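You operate a simulated robot arm through the tools that you are given. There is no shell and no other tool.

You run a simulated two-armed robot. Do the job below in one go: nothing can be reset, and whatever is moved stays where it is left.

## Task
Measure the shaft in the length gauge and rack it by its length.
Fine: slide the red stop down on to it; the stop ends up again and the retaining bar shut. Where these are worked on the way, their far stop is far enough and under half their travel is too little: retaining bar.

Only the result counts: the job must be done as asked and must still hold three seconds after the hand-in. Knocking over, shifting, dropping, spilling or breaking anything else fails it.

## Robot
Two 6-joint arms with fingered hands on one trunk that stands fixed in place. Base frame: the origin is at the foot of the trunk, x ahead of it, y to its left, z up. Units: m, degrees, N and s.
The left shoulder is at [0.02, 0.157, 0.829], the right one opposite. Each reaches about 0.892 m from its shoulder. Payload 4.1 kg a hand.
Tool frame (each hand has its own): the origin (TCP) lies between the finger pads and is the grasp point; the fingertips stand 0.033 m ahead of it; z points along the fingers, y is the line along which they close. The gripper opens to 0.112 m; its body begins 0.039 m behind the TCP. The gripper is a hand of 4 fingers: y runs from the thumb to the fingers, the wrist lies at [-0.016, -0.118, -0.2] in the tool frame.
Orientation is that of the tool frame in the base frame, as a unit quaternion [w, x, y, z]. With the fingers straight down and the wrist toward the robot, the tool's x, y and z point along [0, 1, 0], [1, 0, 0] and [0, 0, -1] of the base frame.

## Interface
- The arms move only by the tool arm_command. It takes "left_rows", "right_rows" or both (then of equal length, played together; a hand with none holds still); each is a list of rows, each a list of 6 numbers: the shift along the tool's x, y, z in m, then the turn, a rotation vector about the tool's x, y, z in rad. In form: [[tx, ty, tz, ax, ay, az], ...]. A call has 1 to 20 rows; each row shifts and turns the commanded pose from where the row before left it, along the tool's axes as they then stand. Each row takes 0.2 s and may step no farther than 0.05 m and 8.6 degrees from the row before; otherwise, the whole call is refused. A pose out of reach is approached as far as the arm can. The call stops where the force on the tool passes 90 N (or 10 N more than at its start, if that is more) or the arm is blocked; 0.2 s more then pass. In this call time passes only in rows, and 0.2 s behind the last. It gives the time, the measured TCP pose, the force on the tool (base axes), the opening and the grip force at its end, in the units of the frame above (readings bear some noise), with the torque about the TCP (base axes, N m) and any sound that the robot's microphone picked up.
- Cameras (640 x 400 px; columns grow to the right, rows downward): "scene" is now at [0.0412, -0.0378, 1.4454]; the picture's right is [-0.47, -0.88, 0.00], its down [-0.63, 0.34, -0.70] and it looks along [0.61, -0.33, -0.72] (base axes); focal length 214 px, centre (320, 200). "left" rides on the left gripper at [-0.066, -0.089, -0.13] in its tool frame; the picture's right is [-0.79, -0.29, 0.54], its down [0.55, -0.71, 0.44] and it looks along [0.26, 0.64, 0.72] (tool axes); focal length 247 px, centre (320, 200). "right" rides on the right gripper at [0.066, -0.089, -0.13] in its tool frame; the picture's right is [-0.79, 0.29, -0.54], its down [-0.55, -0.71, 0.44] and it looks along [-0.26, 0.64, 0.72] (tool axes); focal length 247 px, centre (320, 200). There is no depth. A picture from a camera that has moved, and an enlarged one, comes with that camera's place and axes in the base frame and with its lens.
- snapshot(camera): a new picture of that camera. It takes no simulated time.
- move_fingers(index, middle, ring, thumb_bend, thumb_turn, hand): sets how far each is bent, from 0 (flat) to 100 (curled in); at 30 the hand is open as for a grip, at 70 the pads meet at the TCP. One left out holds its place. A second passes; each finger stops where it meets its share of the squeeze, and holds until it gets a number again. It is the only way to open and close the hand. It gives what a move gives, with no picture; readings hold the bend of each and the force on the fingers (four entries, about 0 where the hand has none), thumb and palm. thumb_turn goes from beside the hand (0) to across from the fingers (100), as for a grip.
- turn_head(pan, tilt): turns the head with the scene camera to pan (to the left, within 86 degrees either way) and tilt (down, from -29 to 69), counted from straight ahead of the robot. It gives what a move gives.
- inspect(camera, box): a new picture of the part [left, top, right, bottom] of that camera's present view, enlarged. It takes no simulated time.
- finish_job(): hands the job in; it is judged then, once.

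Places have to be worked out from the pictures, the camera data and where the tool is seen. Open the grippers and draw the arms clear of the work before you hand the job in, unless the task says otherwise.

The tools are called after ">>>" as a command line: name --argument value ..., lists and objects as JSON in quotes. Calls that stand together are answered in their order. arm_command: Moves the arms, as the interface text tells. Its arguments: {"type":"object","properties":{"left_rows":{"type":"array","items":{"type":"array","items":{"type":"number"}}},"right_rows":{"type":"array","items":{"type":"array","items":{"type":"number"}}}},"required":[]} The other tools are called the same way: move_fingers (index, middle, ring, thumb_bend, thumb_turn, hand) moves the fingers one by one; turn_head (pan, tilt) turns the head that bears the scene camera; snapshot (camera) takes a picture; inspect (camera, box) takes an enlarged picture of a part of a camera's view; finish_job () hands the job in.

At the start:

```text
time: 0.0
left_position: [0.3919, -0.0051, 1.2237]
left_tool_rot: [0.001, 0.86, 0.511, -0.001]
left_ft_force: [-0.3, -0.5, 0.4]
left_torque: [0.03, -0.02, 0.04]
left_grip_width: 0.1117
left_finger_force: 0.0
left_shape: jaw
left_bend: [30.0, 30.0, 30.0, 30.0, 98.0]
left_finger forces: [0.0, 0.1, 0.0, 0.0, 0.0, 0.1]
right_position: [0.3069, -0.349, 1.2772]
right_tool_rot: [-0.001, 0.859, 0.512, 0.0]
right_ft_force: [-0.6, 0.4, 0.2]
right_torque: [0.01, 0.01, 0.03]
right_grip_width: 0.1117
right_finger_force: 0.0
right_shape: jaw
right_bend: [30.0, 30.0, 30.0, 30.0, 98.0]
right_finger forces: [0.0, 0.1, 0.0, 0.1, 0.0, 0.0]
head pan, tilt (commanded): [-28.2, 45.9]
```

scene: 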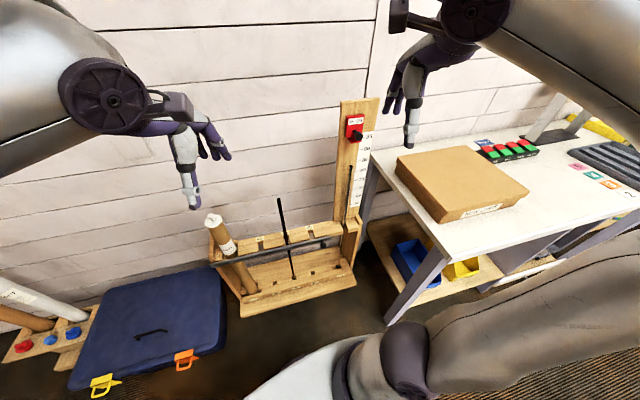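
right: 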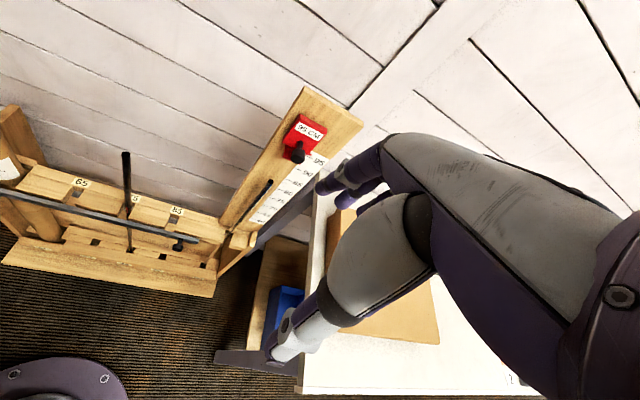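
left: 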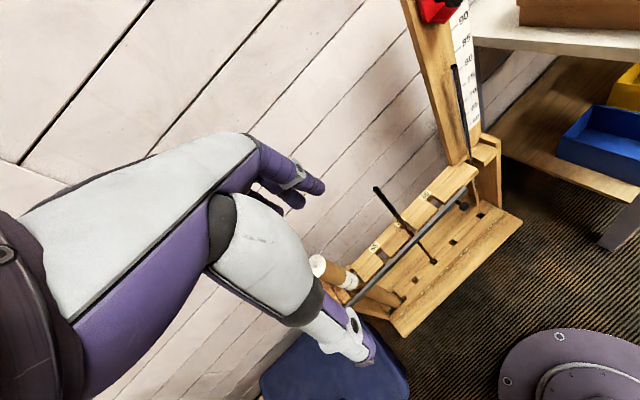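

I see a wooden rack with a gauge column and a red stop on it, a thin dark shaft in the rack and another by the gauge. I'll look at the details enlarged first.

>>> inspect --camera "scene" --box '[190, 80, 400, 320]'

>>> inspect --camera "right" --box '[0, 80, 360, 305]'

>>> inspect --camera "left" --box '[300, 0, 540, 350]'

```text
1.67 times, centred on (295, 200) of scene
camera zoom: at [0.0412, -0.0378, 1.4454], right [-0.47, -0.88, 0.0], down [-0.63, 0.34, -0.7], along [0.61, -0.33, -0.72], focal length 358 px, centre (362, 200)
```

zoom: 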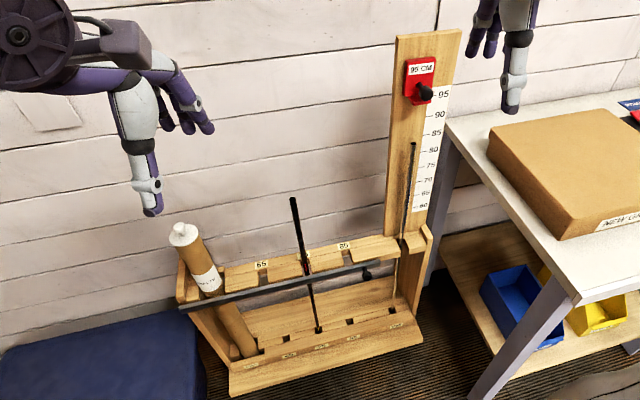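

```text
1.78 times, centred on (180, 192) of right
camera zoom: at [0.2605, -0.2483, 1.408], right [-0.13, -0.83, 0.54], down [-0.89, -0.15, -0.44], along [0.44, -0.53, -0.72], focal length 439 px, centre (569, 213)
```

zoom: 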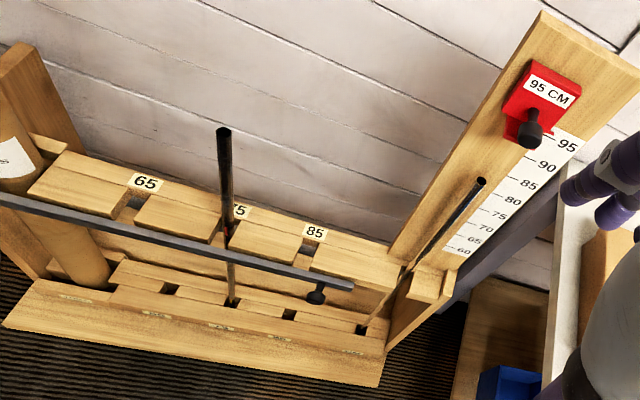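

```text
1.14 times, centred on (420, 175) of left
camera zoom: at [0.2811, -0.0195, 1.3543], right [-0.63, -0.56, -0.54], down [-0.36, 0.82, -0.44], along [0.69, -0.08, -0.72], focal length 282 px, centre (206, 229)
```

zoom: 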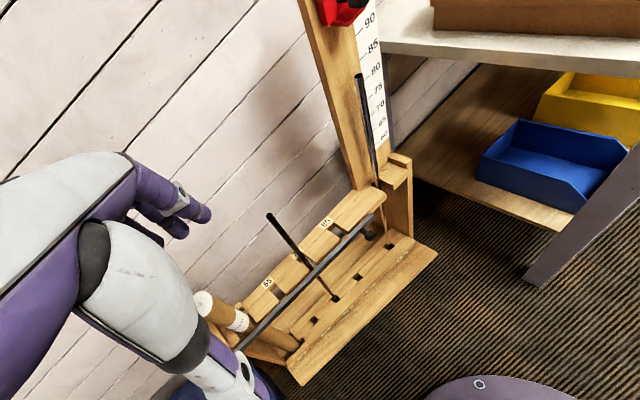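

The gauge column carries the red stop at 95 cm. The shaft to be measured stands by the column, slots marked 65, 75 and 85 are in the shelf, and a bar with a knob runs across their front. I'll enlarge further for detail.

>>> inspect --camera "scene" --box '[290, 200, 380, 290]'

>>> inspect --camera "scene" --box '[320, 90, 400, 220]'

>>> inspect --camera "right" --box '[130, 180, 260, 290]'

>>> inspect --camera "scene" --box '[200, 205, 290, 310]'

```text
4.44 times, centred on (335, 245) of scene
camera zoom: at [0.0412, -0.0378, 1.4454], right [-0.47, -0.88, 0.0], down [-0.63, 0.34, -0.7], along [0.61, -0.33, -0.72], focal length 953 px, centre (253, 0)
```

zoom: 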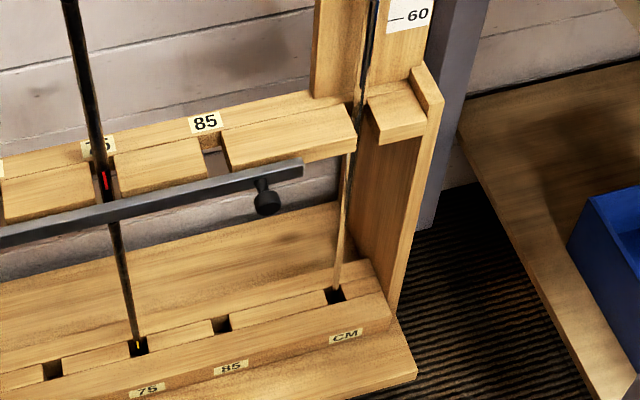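

```text
3.08 times, centred on (360, 155) of scene
camera zoom: at [0.0412, -0.0378, 1.4454], right [-0.47, -0.88, 0.0], down [-0.63, 0.34, -0.7], along [0.61, -0.33, -0.72], focal length 660 px, centre (197, 338)
```

zoom: 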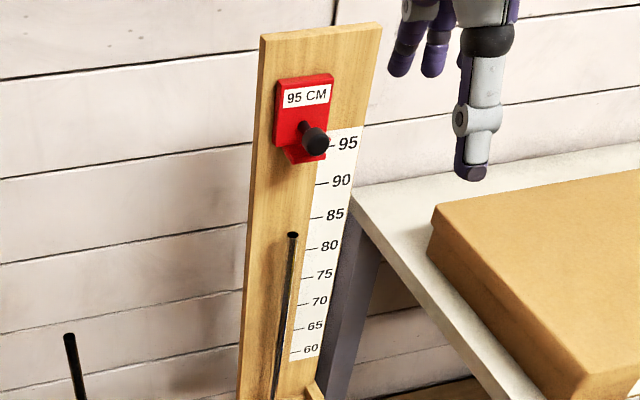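

```text
3.64 times, centred on (195, 235) of right
camera zoom: at [0.2605, -0.2483, 1.408], right [-0.13, -0.83, 0.54], down [-0.89, -0.15, -0.44], along [0.44, -0.53, -0.72], focal length 898 px, centre (774, 73)
```

zoom: 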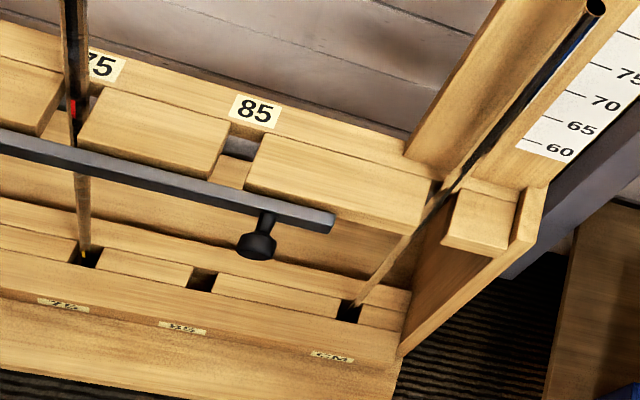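

```text
3.81 times, centred on (245, 258) of scene
camera zoom: at [0.0412, -0.0378, 1.4454], right [-0.47, -0.88, 0.0], down [-0.63, 0.34, -0.7], along [0.61, -0.33, -0.72], focal length 817 px, centre (606, -19)
```

zoom: 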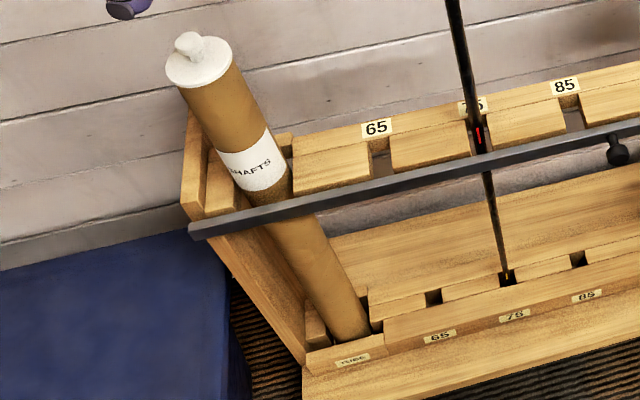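

By triangulating scene and right-camera rays I get the shaft top at about (0.566, -0.452, 0.949) and scale zero near z≈0.095, so the shaft looks like 85 cm; the 75 slot is already taken. Now I'll look at both ends of the retaining bar to learn how it moves.

>>> inspect --camera "scene" --box '[205, 245, 245, 275]'

>>> inspect --camera "scene" --box '[315, 225, 355, 255]'

>>> inspect --camera "left" --box '[330, 170, 500, 310]'

>>> inspect --camera "right" --box '[0, 120, 100, 270]'

```text
13.33 times, centred on (225, 260) of scene
camera zoom: at [0.0412, -0.0378, 1.4454], right [-0.47, -0.88, 0.0], down [-0.63, 0.34, -0.7], along [0.61, -0.33, -0.72], focal length 2860 px, centre (1587, -600)
```

zoom: 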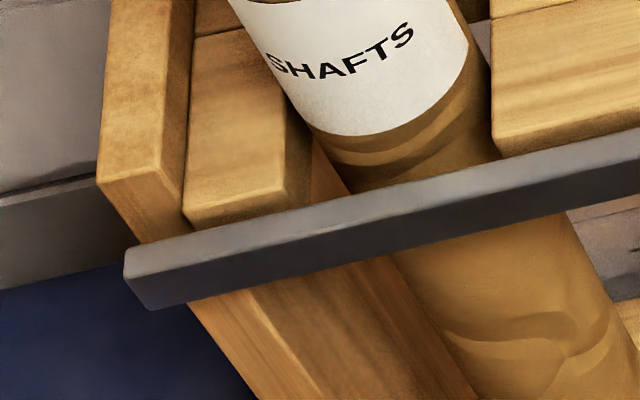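

```text
13.33 times, centred on (335, 240) of scene
camera zoom: at [0.0412, -0.0378, 1.4454], right [-0.47, -0.88, 0.0], down [-0.63, 0.34, -0.7], along [0.61, -0.33, -0.72], focal length 2860 px, centre (120, -333)
```

zoom: 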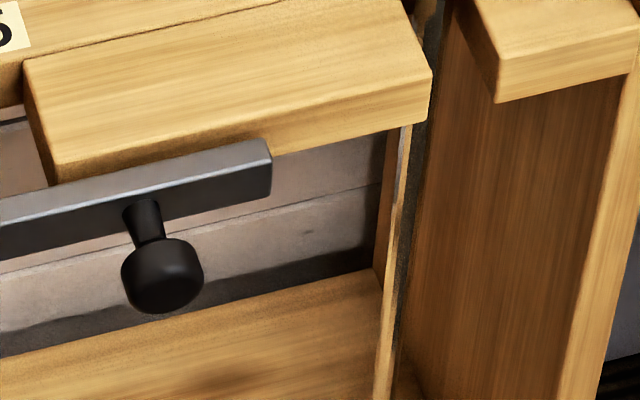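

```text
2.86 times, centred on (415, 240) of left
camera zoom: at [0.2811, -0.0195, 1.3543], right [-0.63, -0.56, -0.54], down [-0.36, 0.82, -0.44], along [0.69, -0.08, -0.72], focal length 706 px, centre (49, 86)
```

zoom: 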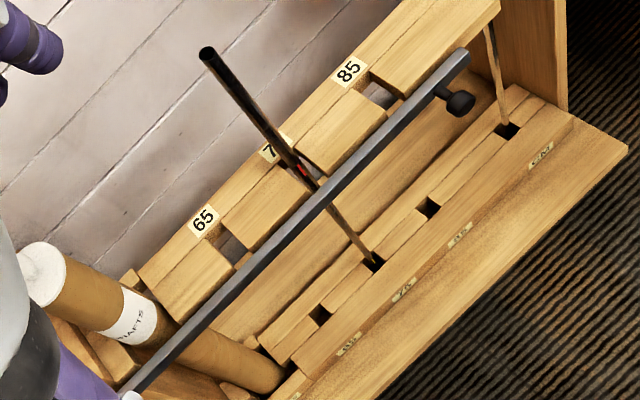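

```text
2.67 times, centred on (50, 195) of right
camera zoom: at [0.2605, -0.2483, 1.408], right [-0.13, -0.83, 0.54], down [-0.89, -0.15, -0.44], along [0.44, -0.53, -0.72], focal length 659 px, centre (1040, 213)
```

zoom: 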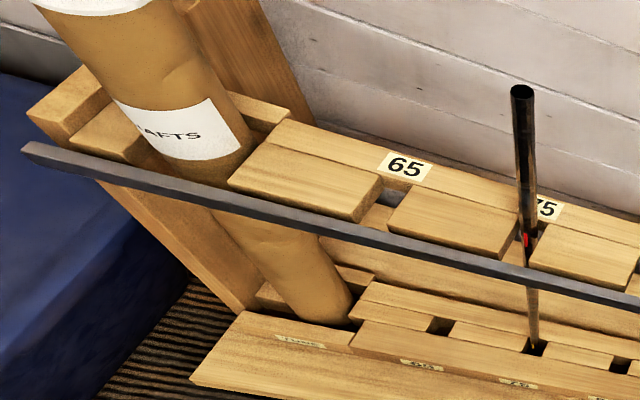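

The bar's knob triangulates to about (0.511, -0.306, 0.585) and the stop's knob to about (0.517, -0.427, 1.115); the rack runs along about (0.21, 0.98). I'll bring the right hand ahead of the stop and turn it so that the fingers point at the rack with the pads closing sideways.

>>> arm_command --right_rows '[[0, 0.0354, 0.0257, 0, 0, 0], [0, 0.0354, 0.0257, 0, 0, 0], [0, 0.0354, 0.0257, 0, 0, 0], [0, 0, 0, -0.0713, 0.0949, 0.0713], [0, 0, 0, -0.0713, 0.0949, 0.0713], [0, 0, 0, -0.0713, 0.0949, 0.0713], [0, 0, 0, -0.0713, 0.0949, 0.0713], [0, 0, 0, -0.0713, 0.0949, 0.0713], [0, 0, 0, -0.0713, 0.0949, 0.0713], [0, 0, 0, -0.0713, 0.0949, 0.0713]]'

```text
time: 2.2
left_position: [0.3934, -0.0046, 1.2236]
left_tool_rot: [0.002, 0.859, 0.512, 0.0]
left_ft_force: [0.4, -0.2, 0.2]
left_torque: [0.0, -0.01, 0.01]
left_grip_width: 0.1118
left_finger_force: 0.1
left_shape: jaw
left_bend: [30.0, 30.0, 30.0, 30.0, 98.0]
left_finger forces: [0.0, 0.1, 0.0, 0.0, 0.0, 0.0]
right_position: [0.3986, -0.3988, 1.2007]
right_tool_rot: [0.042, 0.883, 0.247, 0.397]
right_ft_force: [-1.2, 0.3, 0.1]
right_torque: [0.03, -0.03, 0.03]
right_grip_width: 0.1119
right_finger_force: 0.1
right_shape: jaw
right_bend: [30.0, 30.0, 30.0, 30.0, 98.0]
right_finger forces: [0.0, 0.0, 0.0, 0.0, 0.0, 0.0]
head pan, tilt (commanded): [-28.2, 45.9]
```

The translation landed at (0.399, -0.399, 1.201), and half the turn is done without contact. I'll finish the turn.

>>> arm_command --right_rows '[[0, 0, 0, -0.0713, 0.0949, 0.0713], [0, 0, 0, -0.0713, 0.0949, 0.0713], [0, 0, 0, -0.0713, 0.0949, 0.0713], [0, 0, 0, -0.0713, 0.0949, 0.0713], [0, 0, 0, -0.0713, 0.0949, 0.0713], [0, 0, 0, -0.0713, 0.0949, 0.0713], [0, 0, 0, -0.0713, 0.0949, 0.0713]]'

>>> snapshot --camera "scene"

>>> snapshot --camera "right"

>>> snapshot --camera "left"

```text
time: 3.8
left_position: [0.3916, -0.0047, 1.2231]
left_tool_rot: [0.002, 0.859, 0.511, 0.0]
left_ft_force: [-0.6, -0.4, 0.7]
left_torque: [0.0, 0.0, 0.02]
left_grip_width: 0.1113
left_finger_force: 0.1
left_shape: jaw
left_bend: [30.0, 30.0, 30.0, 30.0, 98.0]
left_finger forces: [0.0, 0.1, 0.0, 0.1, 0.0, 0.0]
right_position: [0.2906, -0.4075, 1.4171]
right_tool_rot: [0.075, 0.707, -0.074, 0.699]
right_ft_force: [1.0, 0.2, -0.7]
right_torque: [-0.01, -0.02, 0.01]
right_grip_width: 0.1117
right_finger_force: 0.0
right_shape: jaw
right_bend: [30.0, 30.0, 30.0, 30.0, 98.0]
right_finger forces: [0.1, 0.0, 0.0, 0.0, 0.0, 0.0]
right hand out of reach, approached as far as the arm can: row 2, 3, 4, 5, 6, 7
head pan, tilt (commanded): [-28.2, 45.9]
```

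```text
taken
camera scene: at [0.0412, -0.0378, 1.4454], right [-0.47, -0.88, 0.0], down [-0.63, 0.34, -0.7], along [0.61, -0.33, -0.72], focal length 214 px, centre (320, 200)
```

scene: 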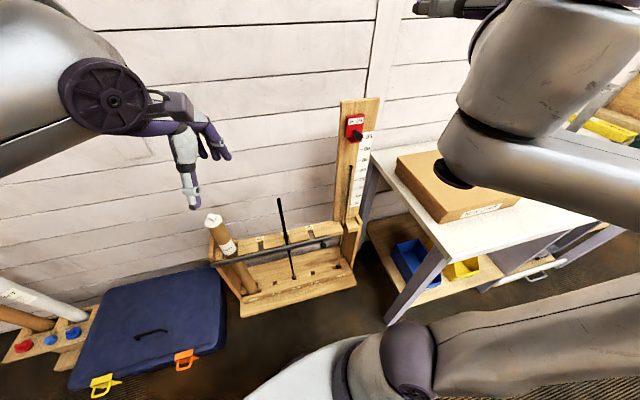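

```text
taken
camera right: at [0.1846, -0.2934, 1.4855], right [-0.6, -0.17, -0.79], down [0.57, 0.6, -0.56], along [0.57, -0.78, -0.26], focal length 247 px, centre (320, 200)
```

right: 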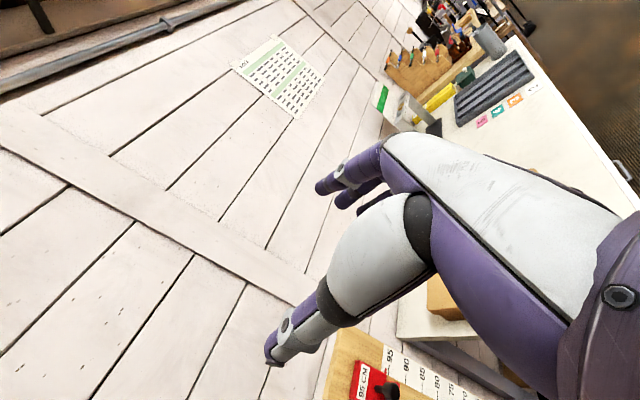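

```text
taken
camera left: at [0.2811, -0.0195, 1.3543], right [-0.63, -0.56, -0.54], down [-0.36, 0.82, -0.44], along [0.69, -0.08, -0.72], focal length 247 px, centre (320, 200)
```

left: 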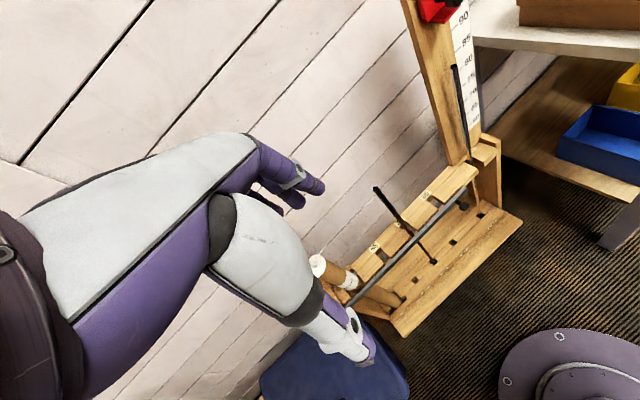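

The full handshake pose at this spot is out of reach: the arm got to (0.29, -0.41, 1.42) instead. I'll undo the last six turn steps to get back to the pose it could hold, then check.

>>> arm_command --right_rows '[[0, 0, 0, 0.0713, -0.0949, -0.0713], [0, 0, 0, 0.0713, -0.0949, -0.0713], [0, 0, 0, 0.0713, -0.0949, -0.0713], [0, 0, 0, 0.0713, -0.0949, -0.0713], [0, 0, 0, 0.0713, -0.0949, -0.0713], [0, 0, 0, 0.0713, -0.0949, -0.0713], [0, 0, 0, 0.0713, -0.0949, -0.0713]]'

>>> snapshot --camera "scene"

>>> snapshot --camera "right"

```text
time: 5.4
left_position: [0.3917, -0.0045, 1.2239]
left_tool_rot: [0.001, 0.859, 0.512, 0.001]
left_ft_force: [0.1, -1.3, 0.2]
left_torque: [-0.01, -0.01, 0.0]
left_grip_width: 0.1113
left_finger_force: 0.1
left_shape: jaw
left_bend: [30.0, 30.0, 30.0, 30.0, 98.0]
left_finger forces: [0.0, 0.0, 0.0, 0.1, 0.0, 0.1]
right_position: [0.2918, -0.4072, 1.4165]
right_tool_rot: [0.043, 0.883, 0.247, 0.396]
right_ft_force: [-0.3, 0.0, 0.0]
right_torque: [0.03, -0.03, 0.05]
right_grip_width: 0.112
right_finger_force: 0.1
right_shape: jaw
right_bend: [30.0, 30.0, 30.0, 30.0, 98.0]
right_finger forces: [0.0, 0.1, 0.0, 0.0, 0.0, 0.1]
head pan, tilt (commanded): [-28.2, 45.9]
```

```text
taken
camera scene: at [0.0411, -0.0379, 1.4454], right [-0.47, -0.88, 0.0], down [-0.63, 0.34, -0.7], along [0.61, -0.33, -0.72], focal length 214 px, centre (320, 200)
```

scene: 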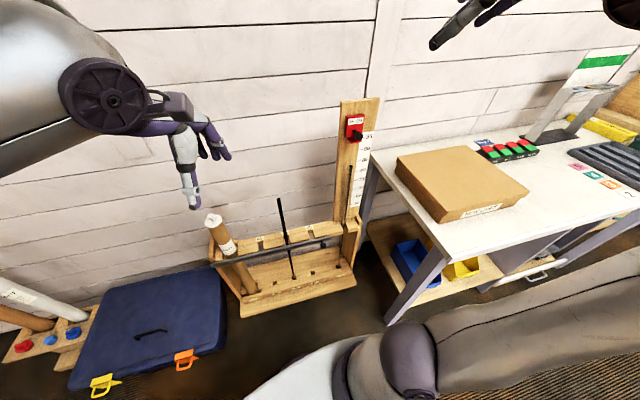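

```text
taken
camera right: at [0.201, -0.3143, 1.5264], right [-0.72, -0.69, -0.09], down [-0.28, 0.41, -0.86], along [0.63, -0.6, -0.49], focal length 247 px, centre (320, 200)
```

right: 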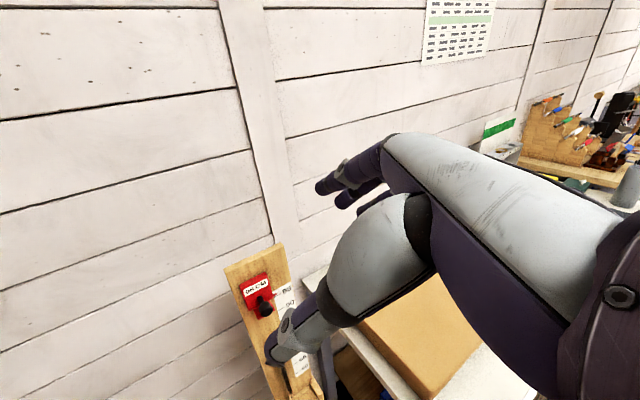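

Refused rows reset the commanded pose, so the hand is now at (0.29, -0.41, 1.42). I want to see how the right arm is folded, so I'll turn the head to look at it.

>>> turn_head --pan -75 --tilt 35

>>> snapshot --camera "scene"

>>> snapshot --camera "left"

```text
time: 6.5
left_position: [0.3921, -0.0043, 1.2237]
left_tool_rot: [0.001, 0.859, 0.511, 0.0]
left_ft_force: [-0.9, -0.1, 0.3]
left_torque: [-0.01, -0.02, 0.01]
left_grip_width: 0.1117
left_finger_force: 0.0
left_shape: jaw
left_bend: [30.0, 30.0, 30.0, 30.0, 98.0]
left_finger forces: [0.1, 0.0, 0.1, 0.1, 0.0, 0.0]
right_position: [0.2923, -0.4078, 1.4176]
right_tool_rot: [0.042, 0.883, 0.247, 0.398]
right_ft_force: [-0.4, 0.6, -0.2]
right_torque: [0.0, 0.0, 0.01]
right_grip_width: 0.112
right_finger_force: 0.1
right_shape: jaw
right_bend: [30.0, 30.0, 30.0, 30.0, 98.0]
right_finger forces: [0.1, 0.0, 0.1, 0.0, 0.1, 0.0]
head pan, tilt (commanded): [-75.0, 35.0]
```

```text
taken
camera scene: at [-0.0069, -0.0847, 1.4615], right [-0.97, -0.26, 0.0], down [-0.15, 0.55, -0.82], along [0.21, -0.79, -0.57], focal length 214 px, centre (320, 200)
```

scene: 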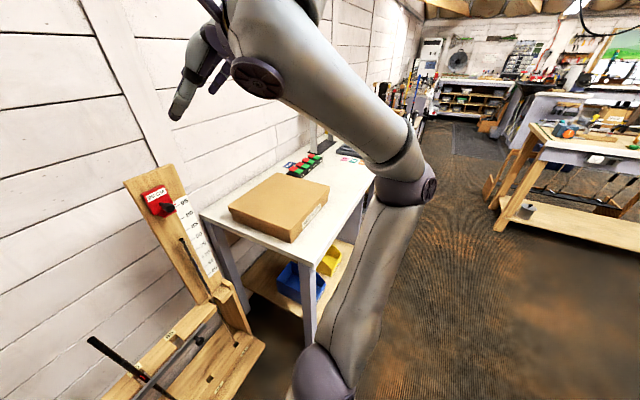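

```text
taken
camera left: at [0.2811, -0.0195, 1.3543], right [-0.63, -0.56, -0.54], down [-0.36, 0.82, -0.44], along [0.69, -0.08, -0.72], focal length 247 px, centre (320, 200)
```

left: 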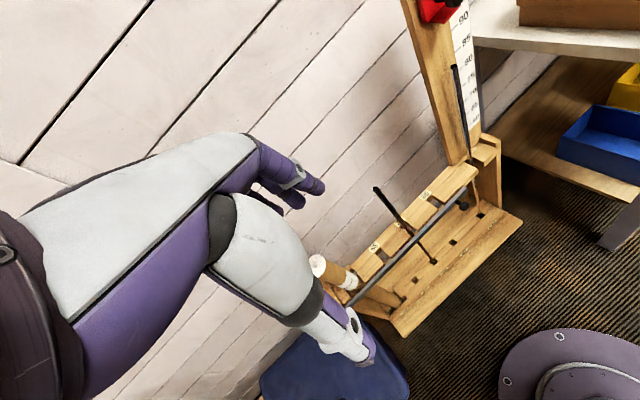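

The arm's elbow sits out to the right, and the failing pose would have folded it too far. A gentler pose, with fingers tilted about 60° down and the pads closing sideways, keeps the wrist farther from the shoulder, so I'll go there ahead of and above the stop.

>>> arm_command --right_rows '[[-0.0063, 0.0034, 0.044, 0, 0, 0], [-0.0063, 0.0034, 0.044, 0, 0, 0], [-0.0063, 0.0034, 0.044, 0, 0, 0], [-0.0063, 0.0034, 0.044, 0, 0, 0], [-0.0063, 0.0034, 0.044, 0, 0, 0], [0, 0, 0, -0.0303, -0.0565, 0.1122], [0, 0, 0, -0.0303, -0.0565, 0.1122], [0, 0, 0, -0.0303, -0.0565, 0.1122], [0, 0, 0, -0.0303, -0.0565, 0.1122], [0, 0, 0, -0.0303, -0.0565, 0.1122], [0, 0, 0, -0.0303, -0.0565, 0.1122]]'

>>> turn_head --pan -35 --tilt 40

>>> snapshot --camera "scene"

>>> snapshot --camera "right"

```text
time: 8.9
left_position: [0.3926, -0.0043, 1.2242]
left_tool_rot: [0.001, 0.859, 0.511, -0.001]
left_ft_force: [-0.4, -0.5, -0.1]
left_torque: [0.03, -0.03, 0.03]
left_grip_width: 0.1116
left_finger_force: 0.2
left_shape: jaw
left_bend: [30.0, 30.0, 30.0, 30.0, 98.0]
left_finger forces: [0.0, 0.1, 0.0, 0.0, 0.0, 0.0]
right_position: [0.4399, -0.4101, 1.251]
right_tool_rot: [0.029, 0.96, -0.105, 0.257]
right_ft_force: [0.2, -0.6, -0.3]
right_torque: [0.0, 0.0, 0.02]
right_grip_width: 0.1115
right_finger_force: 0.0
right_shape: jaw
right_bend: [30.0, 30.0, 30.0, 30.0, 98.0]
right_finger forces: [0.0, 0.1, 0.1, 0.0, 0.1, 0.1]
head pan, tilt (commanded): [-75.0, 35.0]
```

```text
time: 10.0
left_position: [0.3922, -0.0048, 1.2238]
left_tool_rot: [0.001, 0.86, 0.511, -0.001]
left_ft_force: [0.3, 0.0, 0.3]
left_torque: [-0.04, -0.01, 0.01]
left_grip_width: 0.1117
left_finger_force: 0.1
left_shape: jaw
left_bend: [30.0, 30.0, 30.0, 30.0, 98.0]
left_finger forces: [0.0, 0.0, 0.0, 0.1, 0.1, 0.0]
right_position: [0.4404, -0.4116, 1.2515]
right_tool_rot: [0.029, 0.96, -0.103, 0.258]
right_ft_force: [-0.6, -0.1, -0.3]
right_torque: [0.03, -0.04, 0.01]
right_grip_width: 0.1119
right_finger_force: 0.1
right_shape: jaw
right_bend: [30.0, 30.0, 30.0, 30.0, 98.0]
right_finger forces: [0.0, 0.0, 0.0, 0.1, 0.0, 0.1]
head pan, tilt (commanded): [-35.0, 40.0]
```

```text
taken
camera scene: at [0.0398, -0.0485, 1.454], right [-0.57, -0.82, 0.0], down [-0.53, 0.37, -0.77], along [0.63, -0.44, -0.64], focal length 214 px, centre (320, 200)
```

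scene: 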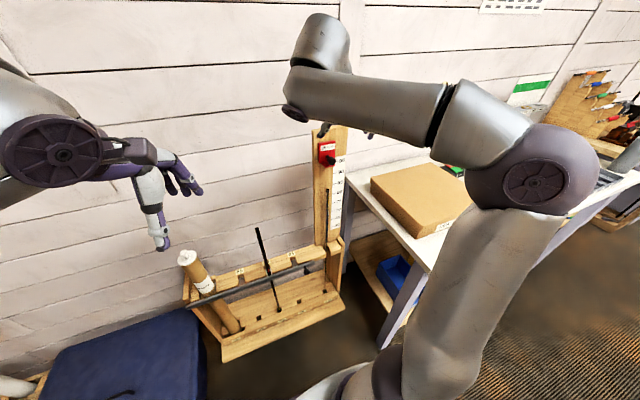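

```text
taken
camera right: at [0.4528, -0.3216, 1.3968], right [-0.99, -0.08, 0.07], down [-0.1, 0.75, -0.65], along [0.0, -0.66, -0.75], focal length 247 px, centre (320, 200)
```

right: 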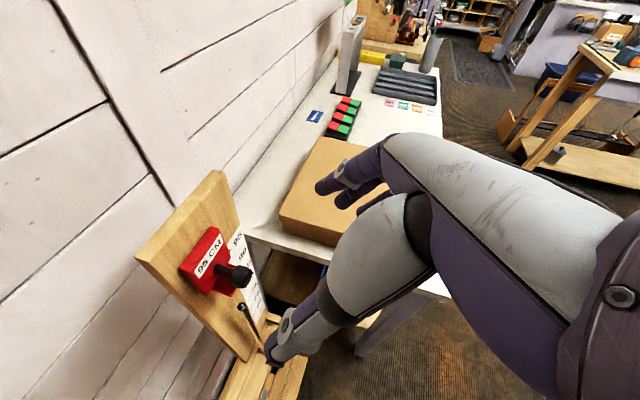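

The pose works and the stop with its knob is in the right camera's view. I'll enlarge the stop in both cameras to fix its position more exactly.

>>> inspect --camera "right" --box '[130, 160, 310, 380]'

>>> inspect --camera "scene" --box '[300, 115, 360, 255]'

>>> inspect --camera "scene" --box '[305, 125, 345, 185]'

```text
1.82 times, centred on (220, 270) of right
camera zoom: at [0.4528, -0.3216, 1.3968], right [-0.99, -0.08, 0.07], down [-0.1, 0.75, -0.65], along [0.0, -0.66, -0.75], focal length 449 px, centre (502, 73)
```

zoom: 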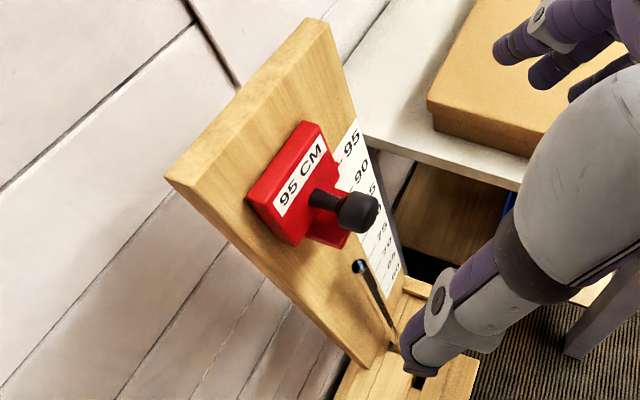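

```text
2.86 times, centred on (330, 185) of scene
camera zoom: at [0.0398, -0.0485, 1.454], right [-0.57, -0.82, 0.0], down [-0.53, 0.37, -0.77], along [0.63, -0.44, -0.64], focal length 613 px, centre (291, 243)
```

zoom: 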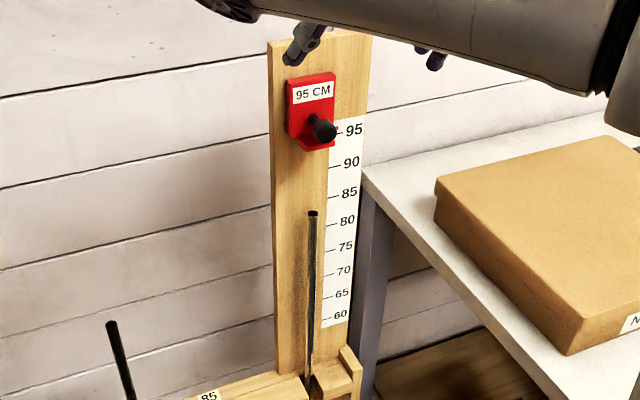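

```text
6.67 times, centred on (325, 155) of scene
camera zoom: at [0.0398, -0.0485, 1.454], right [-0.57, -0.82, 0.0], down [-0.53, 0.37, -0.77], along [0.63, -0.44, -0.64], focal length 1430 px, centre (287, 500)
```

zoom: 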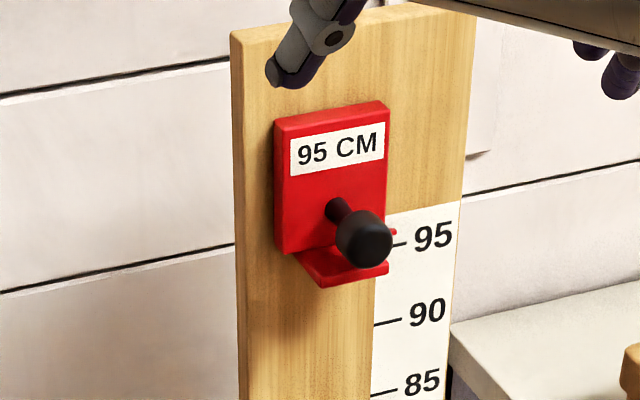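

Triangulating again, the stop's knob is at (0.544, -0.449, 1.088), the shaft top at (0.567, -0.455, 0.9495) and the 95 tick at z≈1.048 on the column face. I'll move the right hand to about 8 cm short of the knob along the finger direction.

>>> arm_command --right_rows '[[0.0017, 0.0048, 0.0353, 0, 0, 0], [0.0017, 0.0048, 0.0353, 0, 0, 0], [0.0017, 0.0048, 0.0353, 0, 0, 0]]'

>>> inspect --camera "right" --box '[120, 130, 440, 400]'

>>> inspect --camera "scene" --box '[270, 90, 400, 220]'

```text
time: 10.8
left_position: [0.393, -0.0054, 1.2226]
left_tool_rot: [0.001, 0.859, 0.511, 0.0]
left_ft_force: [0.4, -0.4, -0.1]
left_torque: [0.0, -0.02, 0.02]
left_grip_width: 0.1118
left_finger_force: 0.0
left_shape: jaw
left_bend: [30.0, 30.0, 30.0, 30.0, 98.0]
left_finger forces: [0.0, 0.0, 0.1, 0.0, 0.0, 0.0]
right_position: [0.4942, -0.4378, 1.1604]
right_tool_rot: [0.028, 0.96, -0.104, 0.257]
right_ft_force: [-0.2, -0.4, 0.0]
right_torque: [0.04, 0.01, -0.05]
right_grip_width: 0.1121
right_finger_force: 0.0
right_shape: jaw
right_bend: [30.0, 30.0, 30.0, 30.0, 98.0]
right_finger forces: [0.0, 0.0, 0.0, 0.0, 0.1, 0.1]
head pan, tilt (commanded): [-35.0, 40.0]
```

```text
1.48 times, centred on (280, 265) of right
camera zoom: at [0.5072, -0.3488, 1.3065], right [-0.99, -0.07, 0.07], down [-0.1, 0.75, -0.65], along [0.0, -0.66, -0.75], focal length 366 px, centre (379, 104)
```

zoom: 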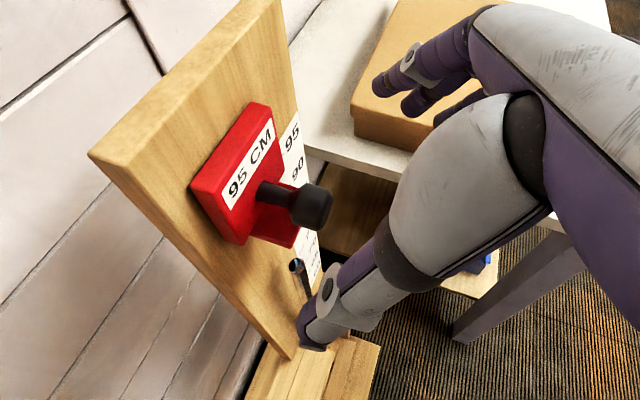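

```text
3.08 times, centred on (335, 155) of scene
camera zoom: at [0.0395, -0.0484, 1.454], right [-0.57, -0.82, 0.0], down [-0.53, 0.37, -0.77], along [0.63, -0.44, -0.64], focal length 660 px, centre (274, 338)
```

zoom: 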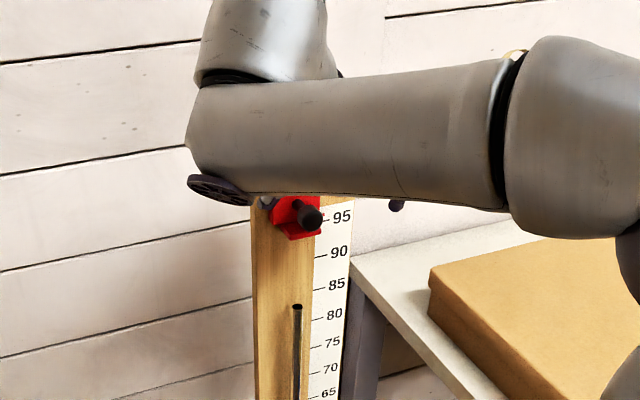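

The knob sits at about (0.008, 0, 0.088) in the tool frame, straight ahead of the pads. I'll advance 7.8 cm along the fingers and close in gently.

>>> arm_command --right_rows '[[0, 0, 0.026, 0, 0, 0], [0, 0, 0.026, 0, 0, 0], [0, 0, 0.026, 0, 0, 0]]'

>>> inspect --camera "right" --box '[180, 130, 440, 400]'

>>> snapshot --camera "left"

```text
time: 11.6
left_position: [0.3918, -0.0038, 1.2239]
left_tool_rot: [0.001, 0.86, 0.511, 0.0]
left_ft_force: [-1.0, -0.9, 0.1]
left_torque: [0.03, -0.03, 0.0]
left_grip_width: 0.1114
left_finger_force: 0.1
left_shape: jaw
left_bend: [30.0, 30.0, 30.0, 30.0, 98.0]
left_finger forces: [0.1, 0.0, 0.0, 0.0, 0.0, 0.0]
right_position: [0.5338, -0.4467, 1.0945]
right_tool_rot: [0.029, 0.96, -0.103, 0.257]
right_ft_force: [0.0, -0.5, 0.1]
right_torque: [-0.02, -0.03, -0.01]
right_grip_width: 0.1118
right_finger_force: 0.0
right_shape: jaw
right_bend: [30.0, 30.0, 30.0, 30.0, 98.0]
right_finger forces: [0.0, 0.0, 0.0, 0.1, 0.0, 0.0]
head pan, tilt (commanded): [-35.0, 40.0]
```

```text
1.48 times, centred on (310, 265) of right
camera zoom: at [0.547, -0.357, 1.2398], right [-0.99, -0.07, 0.07], down [-0.1, 0.75, -0.65], along [0.0, -0.66, -0.75], focal length 366 px, centre (335, 104)
```

zoom: 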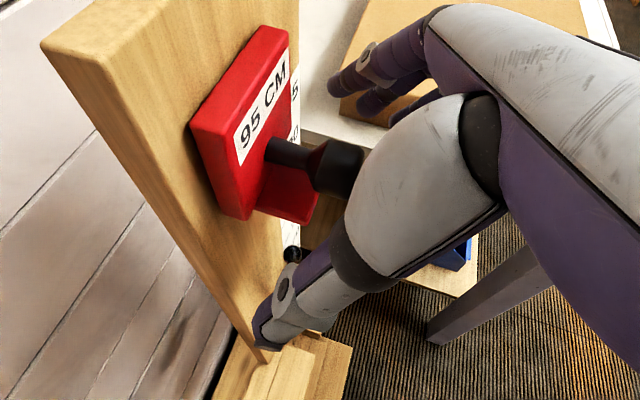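

```text
taken
camera left: at [0.2808, -0.0195, 1.3543], right [-0.63, -0.56, -0.54], down [-0.36, 0.82, -0.44], along [0.69, -0.08, -0.72], focal length 247 px, centre (320, 200)
```

left: 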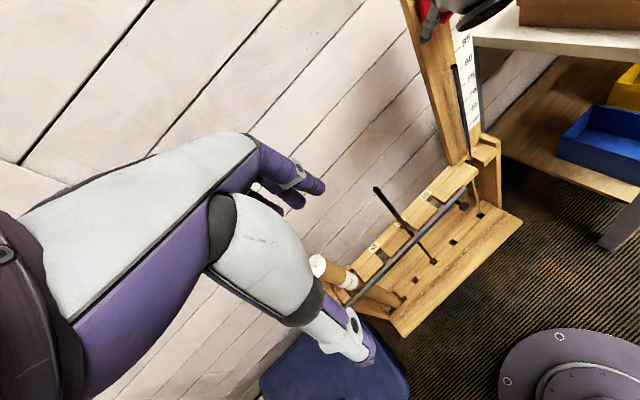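

The knob now lies between the pads. Before closing, I'll swing the left hand's camera round to watch the gauge from the left.

>>> arm_command --left_rows '[[0, 0, 0, 0, 0, 0.148], [0, 0, 0, 0, 0, 0.148], [0, 0, 0, 0, 0, 0.148], [0, 0, 0, 0, 0, 0.148], [0, 0, 0, 0, 0, 0.148], [0, 0, 0, 0, 0, 0.148]]'

>>> snapshot --camera "left"

```text
time: 13.0
left_position: [0.392, -0.005, 1.2222]
left_tool_rot: [0.002, 0.996, 0.091, 0.001]
left_ft_force: [-1.1, 0.1, 0.7]
left_torque: [0.0, 0.01, -0.02]
left_grip_width: 0.1117
left_finger_force: 0.1
left_shape: jaw
left_bend: [30.0, 30.0, 30.0, 30.0, 98.0]
left_finger forces: [0.0, 0.0, 0.0, 0.1, 0.0, 0.0]
right_position: [0.5349, -0.4455, 1.0946]
right_tool_rot: [0.029, 0.961, -0.104, 0.256]
right_ft_force: [-0.6, 1.2, -0.1]
right_torque: [-0.02, 0.0, 0.01]
right_grip_width: 0.1118
right_finger_force: 0.2
right_shape: jaw
right_bend: [30.0, 30.0, 30.0, 30.0, 98.0]
right_finger forces: [0.1, 0.1, 0.0, 0.0, 0.0, 0.1]
head pan, tilt (commanded): [-35.0, 40.0]
```

```text
taken
camera left: at [0.3092, 0.0713, 1.3534], right [-0.83, 0.14, -0.54], down [0.42, 0.8, -0.44], along [0.37, -0.59, -0.72], focal length 247 px, centre (320, 200)
```

left: 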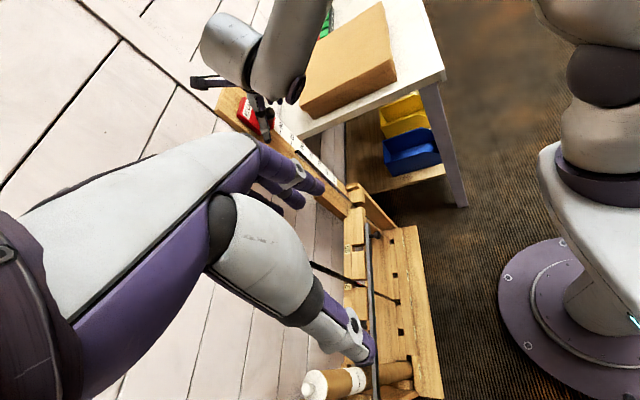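

This left view shows the hand at the stop. Now I close the right fingers on the knob.

>>> move_fingers --hand "right" --index 68 --middle 68 --ring 68 --thumb_bend 68 --thumb_turn 98

>>> inspect --camera "right" --box '[180, 130, 440, 400]'

>>> inspect --camera "left" --box '[180, 40, 360, 200]'

```text
time: 14.0
left_position: [0.3919, -0.0056, 1.223]
left_tool_rot: [0.002, 0.996, 0.092, 0.0]
left_ft_force: [-0.8, -0.3, -0.4]
left_torque: [-0.03, -0.01, -0.02]
left_grip_width: 0.1115
left_finger_force: 0.1
left_shape: jaw
left_bend: [30.0, 30.0, 30.0, 30.0, 98.0]
left_finger forces: [0.0, 0.0, 0.0, 0.1, 0.1, 0.0]
right_position: [0.5349, -0.4464, 1.0946]
right_tool_rot: [0.029, 0.96, -0.105, 0.257]
right_ft_force: [1.5, 0.8, -0.7]
right_torque: [0.1, -0.04, 0.01]
right_grip_width: 0.0162
right_finger_force: 3.7
right_shape: fingers
right_bend: [65.0, 68.0, 68.0, 65.0, 100.0]
right_finger forces: [3.0, 0.0, 0.0, 0.0, 4.1, 0.1]
head pan, tilt (commanded): [-35.0, 40.0]
```

```text
1.48 times, centred on (310, 265) of right
camera zoom: at [0.5472, -0.3568, 1.24], right [-0.99, -0.07, 0.07], down [-0.1, 0.75, -0.65], along [0.0, -0.66, -0.75], focal length 366 px, centre (335, 104)
```

zoom: 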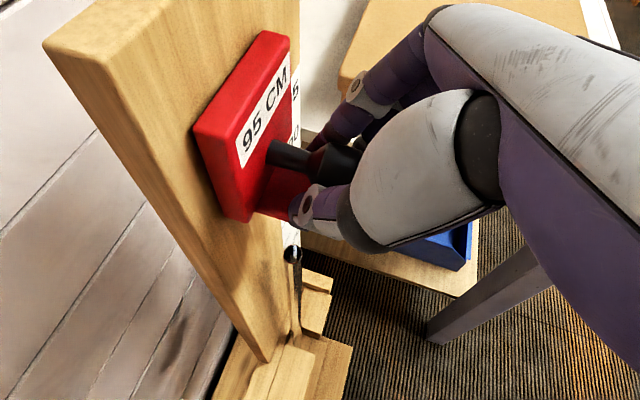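

```text
2.50 times, centred on (270, 120) of left
camera zoom: at [0.3094, 0.0709, 1.3533], right [-0.83, 0.13, -0.54], down [0.41, 0.8, -0.44], along [0.37, -0.59, -0.72], focal length 617 px, centre (445, 400)
```

zoom: 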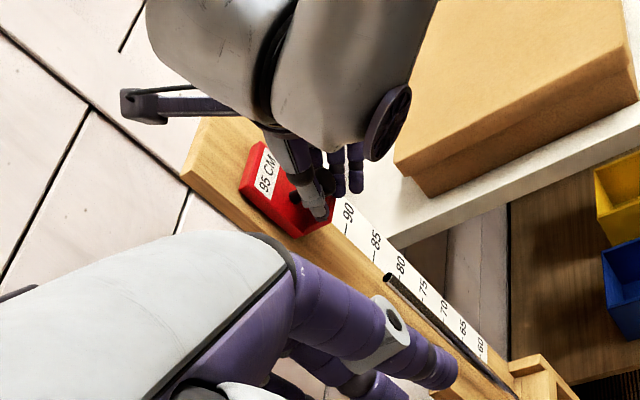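

Index and thumb hold the knob's neck at about 3–4 N. I'll slide down 3 cm first to see whether the stop comes along.

>>> arm_command --right_rows '[[-0.005, 0, 0.00865, 0, 0, 0], [-0.005, 0, 0.00865, 0, 0, 0], [-0.005, 0, 0.00865, 0, 0, 0]]'

>>> inspect --camera "right" --box '[180, 130, 440, 400]'

>>> inspect --camera "left" --box '[180, 40, 360, 200]'

```text
time: 14.8
left_position: [0.3926, -0.0043, 1.2232]
left_tool_rot: [0.002, 0.996, 0.092, 0.001]
left_ft_force: [0.0, 1.1, -1.2]
left_torque: [0.0, 0.02, -0.02]
left_grip_width: 0.1118
left_finger_force: 0.1
left_shape: jaw
left_bend: [30.0, 30.0, 30.0, 30.0, 98.0]
left_finger forces: [0.0, 0.1, 0.0, 0.1, 0.1, 0.0]
right_position: [0.533, -0.4482, 1.065]
right_tool_rot: [0.027, 0.96, -0.105, 0.257]
right_ft_force: [4.6, 1.7, 0.7]
right_torque: [0.05, -0.08, 0.06]
right_grip_width: 0.0165
right_finger_force: 4.9
right_shape: fingers
right_bend: [65.0, 68.0, 68.0, 65.0, 99.0]
right_finger forces: [4.3, 0.0, 0.0, 0.0, 4.6, 0.0]
head pan, tilt (commanded): [-35.0, 40.0]
```

```text
1.48 times, centred on (310, 265) of right
camera zoom: at [0.5449, -0.3575, 1.2099], right [-0.99, -0.08, 0.07], down [-0.1, 0.75, -0.65], along [0.0, -0.66, -0.75], focal length 366 px, centre (335, 104)
```

zoom: 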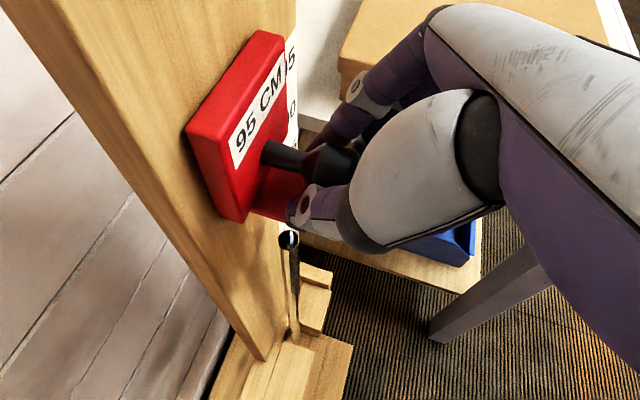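

```text
2.50 times, centred on (270, 120) of left
camera zoom: at [0.3095, 0.071, 1.3533], right [-0.83, 0.13, -0.54], down [0.41, 0.8, -0.44], along [0.37, -0.59, -0.72], focal length 617 px, centre (445, 400)
```

zoom: 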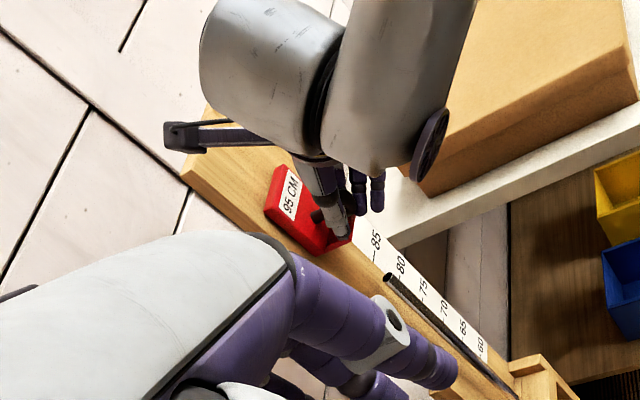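

The stop slides with the hand at low force. I'll carry on down to near the shaft's top.

>>> arm_command --right_rows '[[-0.005, 0, 0.00865, 0, 0, 0], [-0.005, 0, 0.00865, 0, 0, 0], [-0.005, 0, 0.00865, 0, 0, 0], [-0.005, 0, 0.00865, 0, 0, 0], [-0.005, 0, 0.00865, 0, 0, 0], [-0.005, 0, 0.00865, 0, 0, 0]]'

>>> inspect --camera "right" --box '[180, 130, 440, 400]'

>>> inspect --camera "left" --box '[200, 60, 360, 220]'

```text
time: 16.2
left_position: [0.3917, -0.0043, 1.2237]
left_tool_rot: [0.001, 0.996, 0.093, -0.001]
left_ft_force: [0.0, 0.4, -0.4]
left_torque: [0.01, 0.03, 0.01]
left_grip_width: 0.1117
left_finger_force: 0.0
left_shape: jaw
left_bend: [30.0, 30.0, 30.0, 30.0, 98.0]
left_finger forces: [0.0, 0.0, 0.1, 0.0, 0.1, 0.0]
right_position: [0.5307, -0.4469, 1.0041]
right_tool_rot: [0.028, 0.96, -0.104, 0.258]
right_ft_force: [1.8, 0.6, 0.4]
right_torque: [0.02, -0.04, -0.01]
right_grip_width: 0.0162
right_finger_force: 4.1
right_shape: fingers
right_bend: [66.0, 68.0, 68.0, 65.0, 99.0]
right_finger forces: [4.0, 0.0, 0.0, 0.0, 3.7, 0.0]
head pan, tilt (commanded): [-35.0, 40.0]
```

```text
1.48 times, centred on (310, 265) of right
camera zoom: at [0.5439, -0.3573, 1.1487], right [-0.99, -0.07, 0.07], down [-0.1, 0.75, -0.65], along [0.0, -0.66, -0.75], focal length 366 px, centre (335, 104)
```

zoom: 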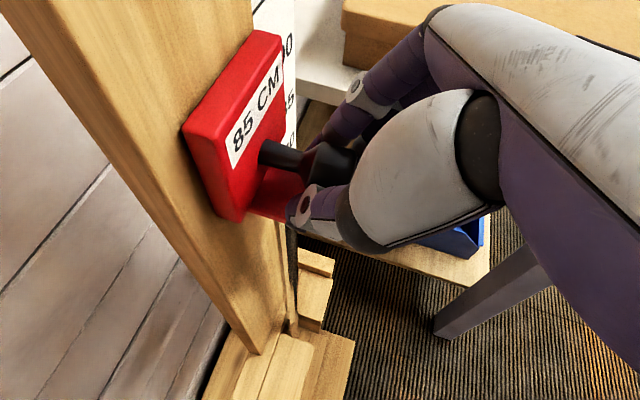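

```text
2.50 times, centred on (280, 140) of left
camera zoom: at [0.3094, 0.0709, 1.3533], right [-0.83, 0.13, -0.54], down [0.41, 0.8, -0.44], along [0.37, -0.59, -0.72], focal length 617 px, centre (420, 350)
```

zoom: 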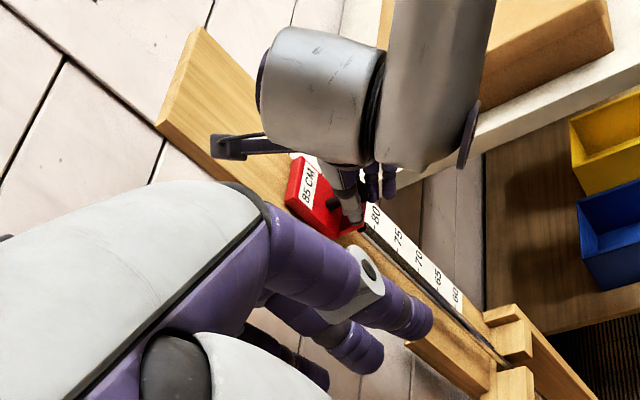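

The stop's label now reads 85 CM with the lip about 1 cm above the shaft. I'll lower it in small steps until it touches.

>>> arm_command --right_rows '[[-0.0015, 0, 0.0026, 0, 0, 0], [-0.0015, 0, 0.0026, 0, 0, 0], [-0.001, 0, 0.00173, 0, 0, 0]]'

>>> inspect --camera "left" --box '[250, 90, 330, 160]'

```text
time: 17.0
left_position: [0.3918, -0.0053, 1.2228]
left_tool_rot: [0.002, 0.996, 0.092, 0.0]
left_ft_force: [0.3, -0.2, 0.1]
left_torque: [-0.02, 0.01, 0.01]
left_grip_width: 0.1116
left_finger_force: 0.0
left_shape: jaw
left_bend: [30.0, 30.0, 30.0, 30.0, 98.0]
left_finger forces: [0.0, 0.1, 0.0, 0.1, 0.0, 0.0]
right_position: [0.5318, -0.4466, 0.9954]
right_tool_rot: [0.027, 0.96, -0.105, 0.256]
right_ft_force: [1.1, 1.6, 1.1]
right_torque: [0.05, -0.01, 0.0]
right_grip_width: 0.0163
right_finger_force: 4.0
right_shape: fingers
right_bend: [65.0, 68.0, 68.0, 65.0, 99.0]
right_finger forces: [4.0, 0.1, 0.1, 0.0, 4.5, 0.0]
head pan, tilt (commanded): [-35.0, 40.0]
```

```text
5.71 times, centred on (290, 125) of left
camera zoom: at [0.3094, 0.071, 1.3533], right [-0.83, 0.13, -0.54], down [0.41, 0.8, -0.44], along [0.37, -0.59, -0.72], focal length 1411 px, centre (491, 629)
```

zoom: 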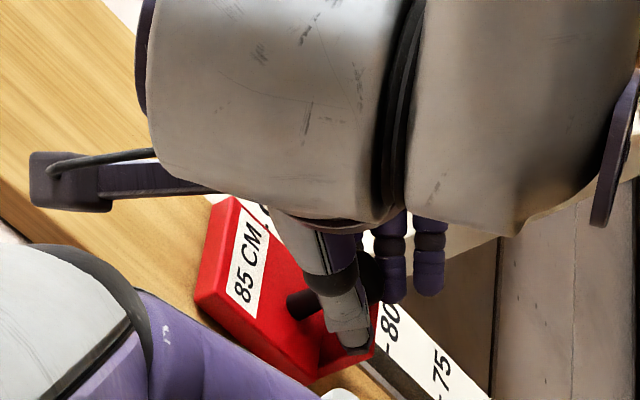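

No contact force yet. I'll take a few more small steps.

>>> arm_command --right_rows '[[-0.001, 0, 0.00173, 0, 0, 0], [-0.001, 0, 0.00173, 0, 0, 0]]'

>>> inspect --camera "left" --box '[250, 90, 330, 160]'

```text
time: 17.6
left_position: [0.3914, -0.0053, 1.222]
left_tool_rot: [0.001, 0.996, 0.092, 0.0]
left_ft_force: [-0.4, -0.3, -0.4]
left_torque: [0.01, -0.02, 0.0]
left_grip_width: 0.1117
left_finger_force: 0.0
left_shape: jaw
left_bend: [30.0, 30.0, 30.0, 30.0, 98.0]
left_finger forces: [0.1, 0.1, 0.0, 0.1, 0.1, 0.0]
right_position: [0.5314, -0.4456, 0.993]
right_tool_rot: [0.028, 0.96, -0.104, 0.258]
right_ft_force: [1.5, -0.9, 0.5]
right_torque: [0.02, -0.04, 0.02]
right_grip_width: 0.0165
right_finger_force: 4.4
right_shape: fingers
right_bend: [65.0, 68.0, 68.0, 65.0, 99.0]
right_finger forces: [4.8, 0.1, 0.1, 0.0, 3.6, 0.1]
head pan, tilt (commanded): [-35.0, 40.0]
```

```text
5.71 times, centred on (290, 125) of left
camera zoom: at [0.3094, 0.0709, 1.3533], right [-0.83, 0.13, -0.54], down [0.41, 0.8, -0.44], along [0.37, -0.59, -0.72], focal length 1411 px, centre (491, 629)
```

zoom: 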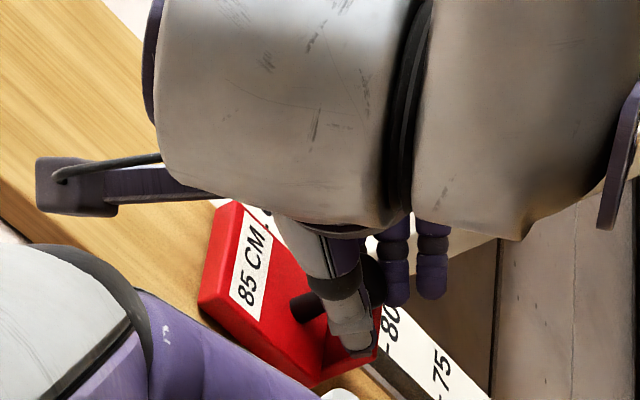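

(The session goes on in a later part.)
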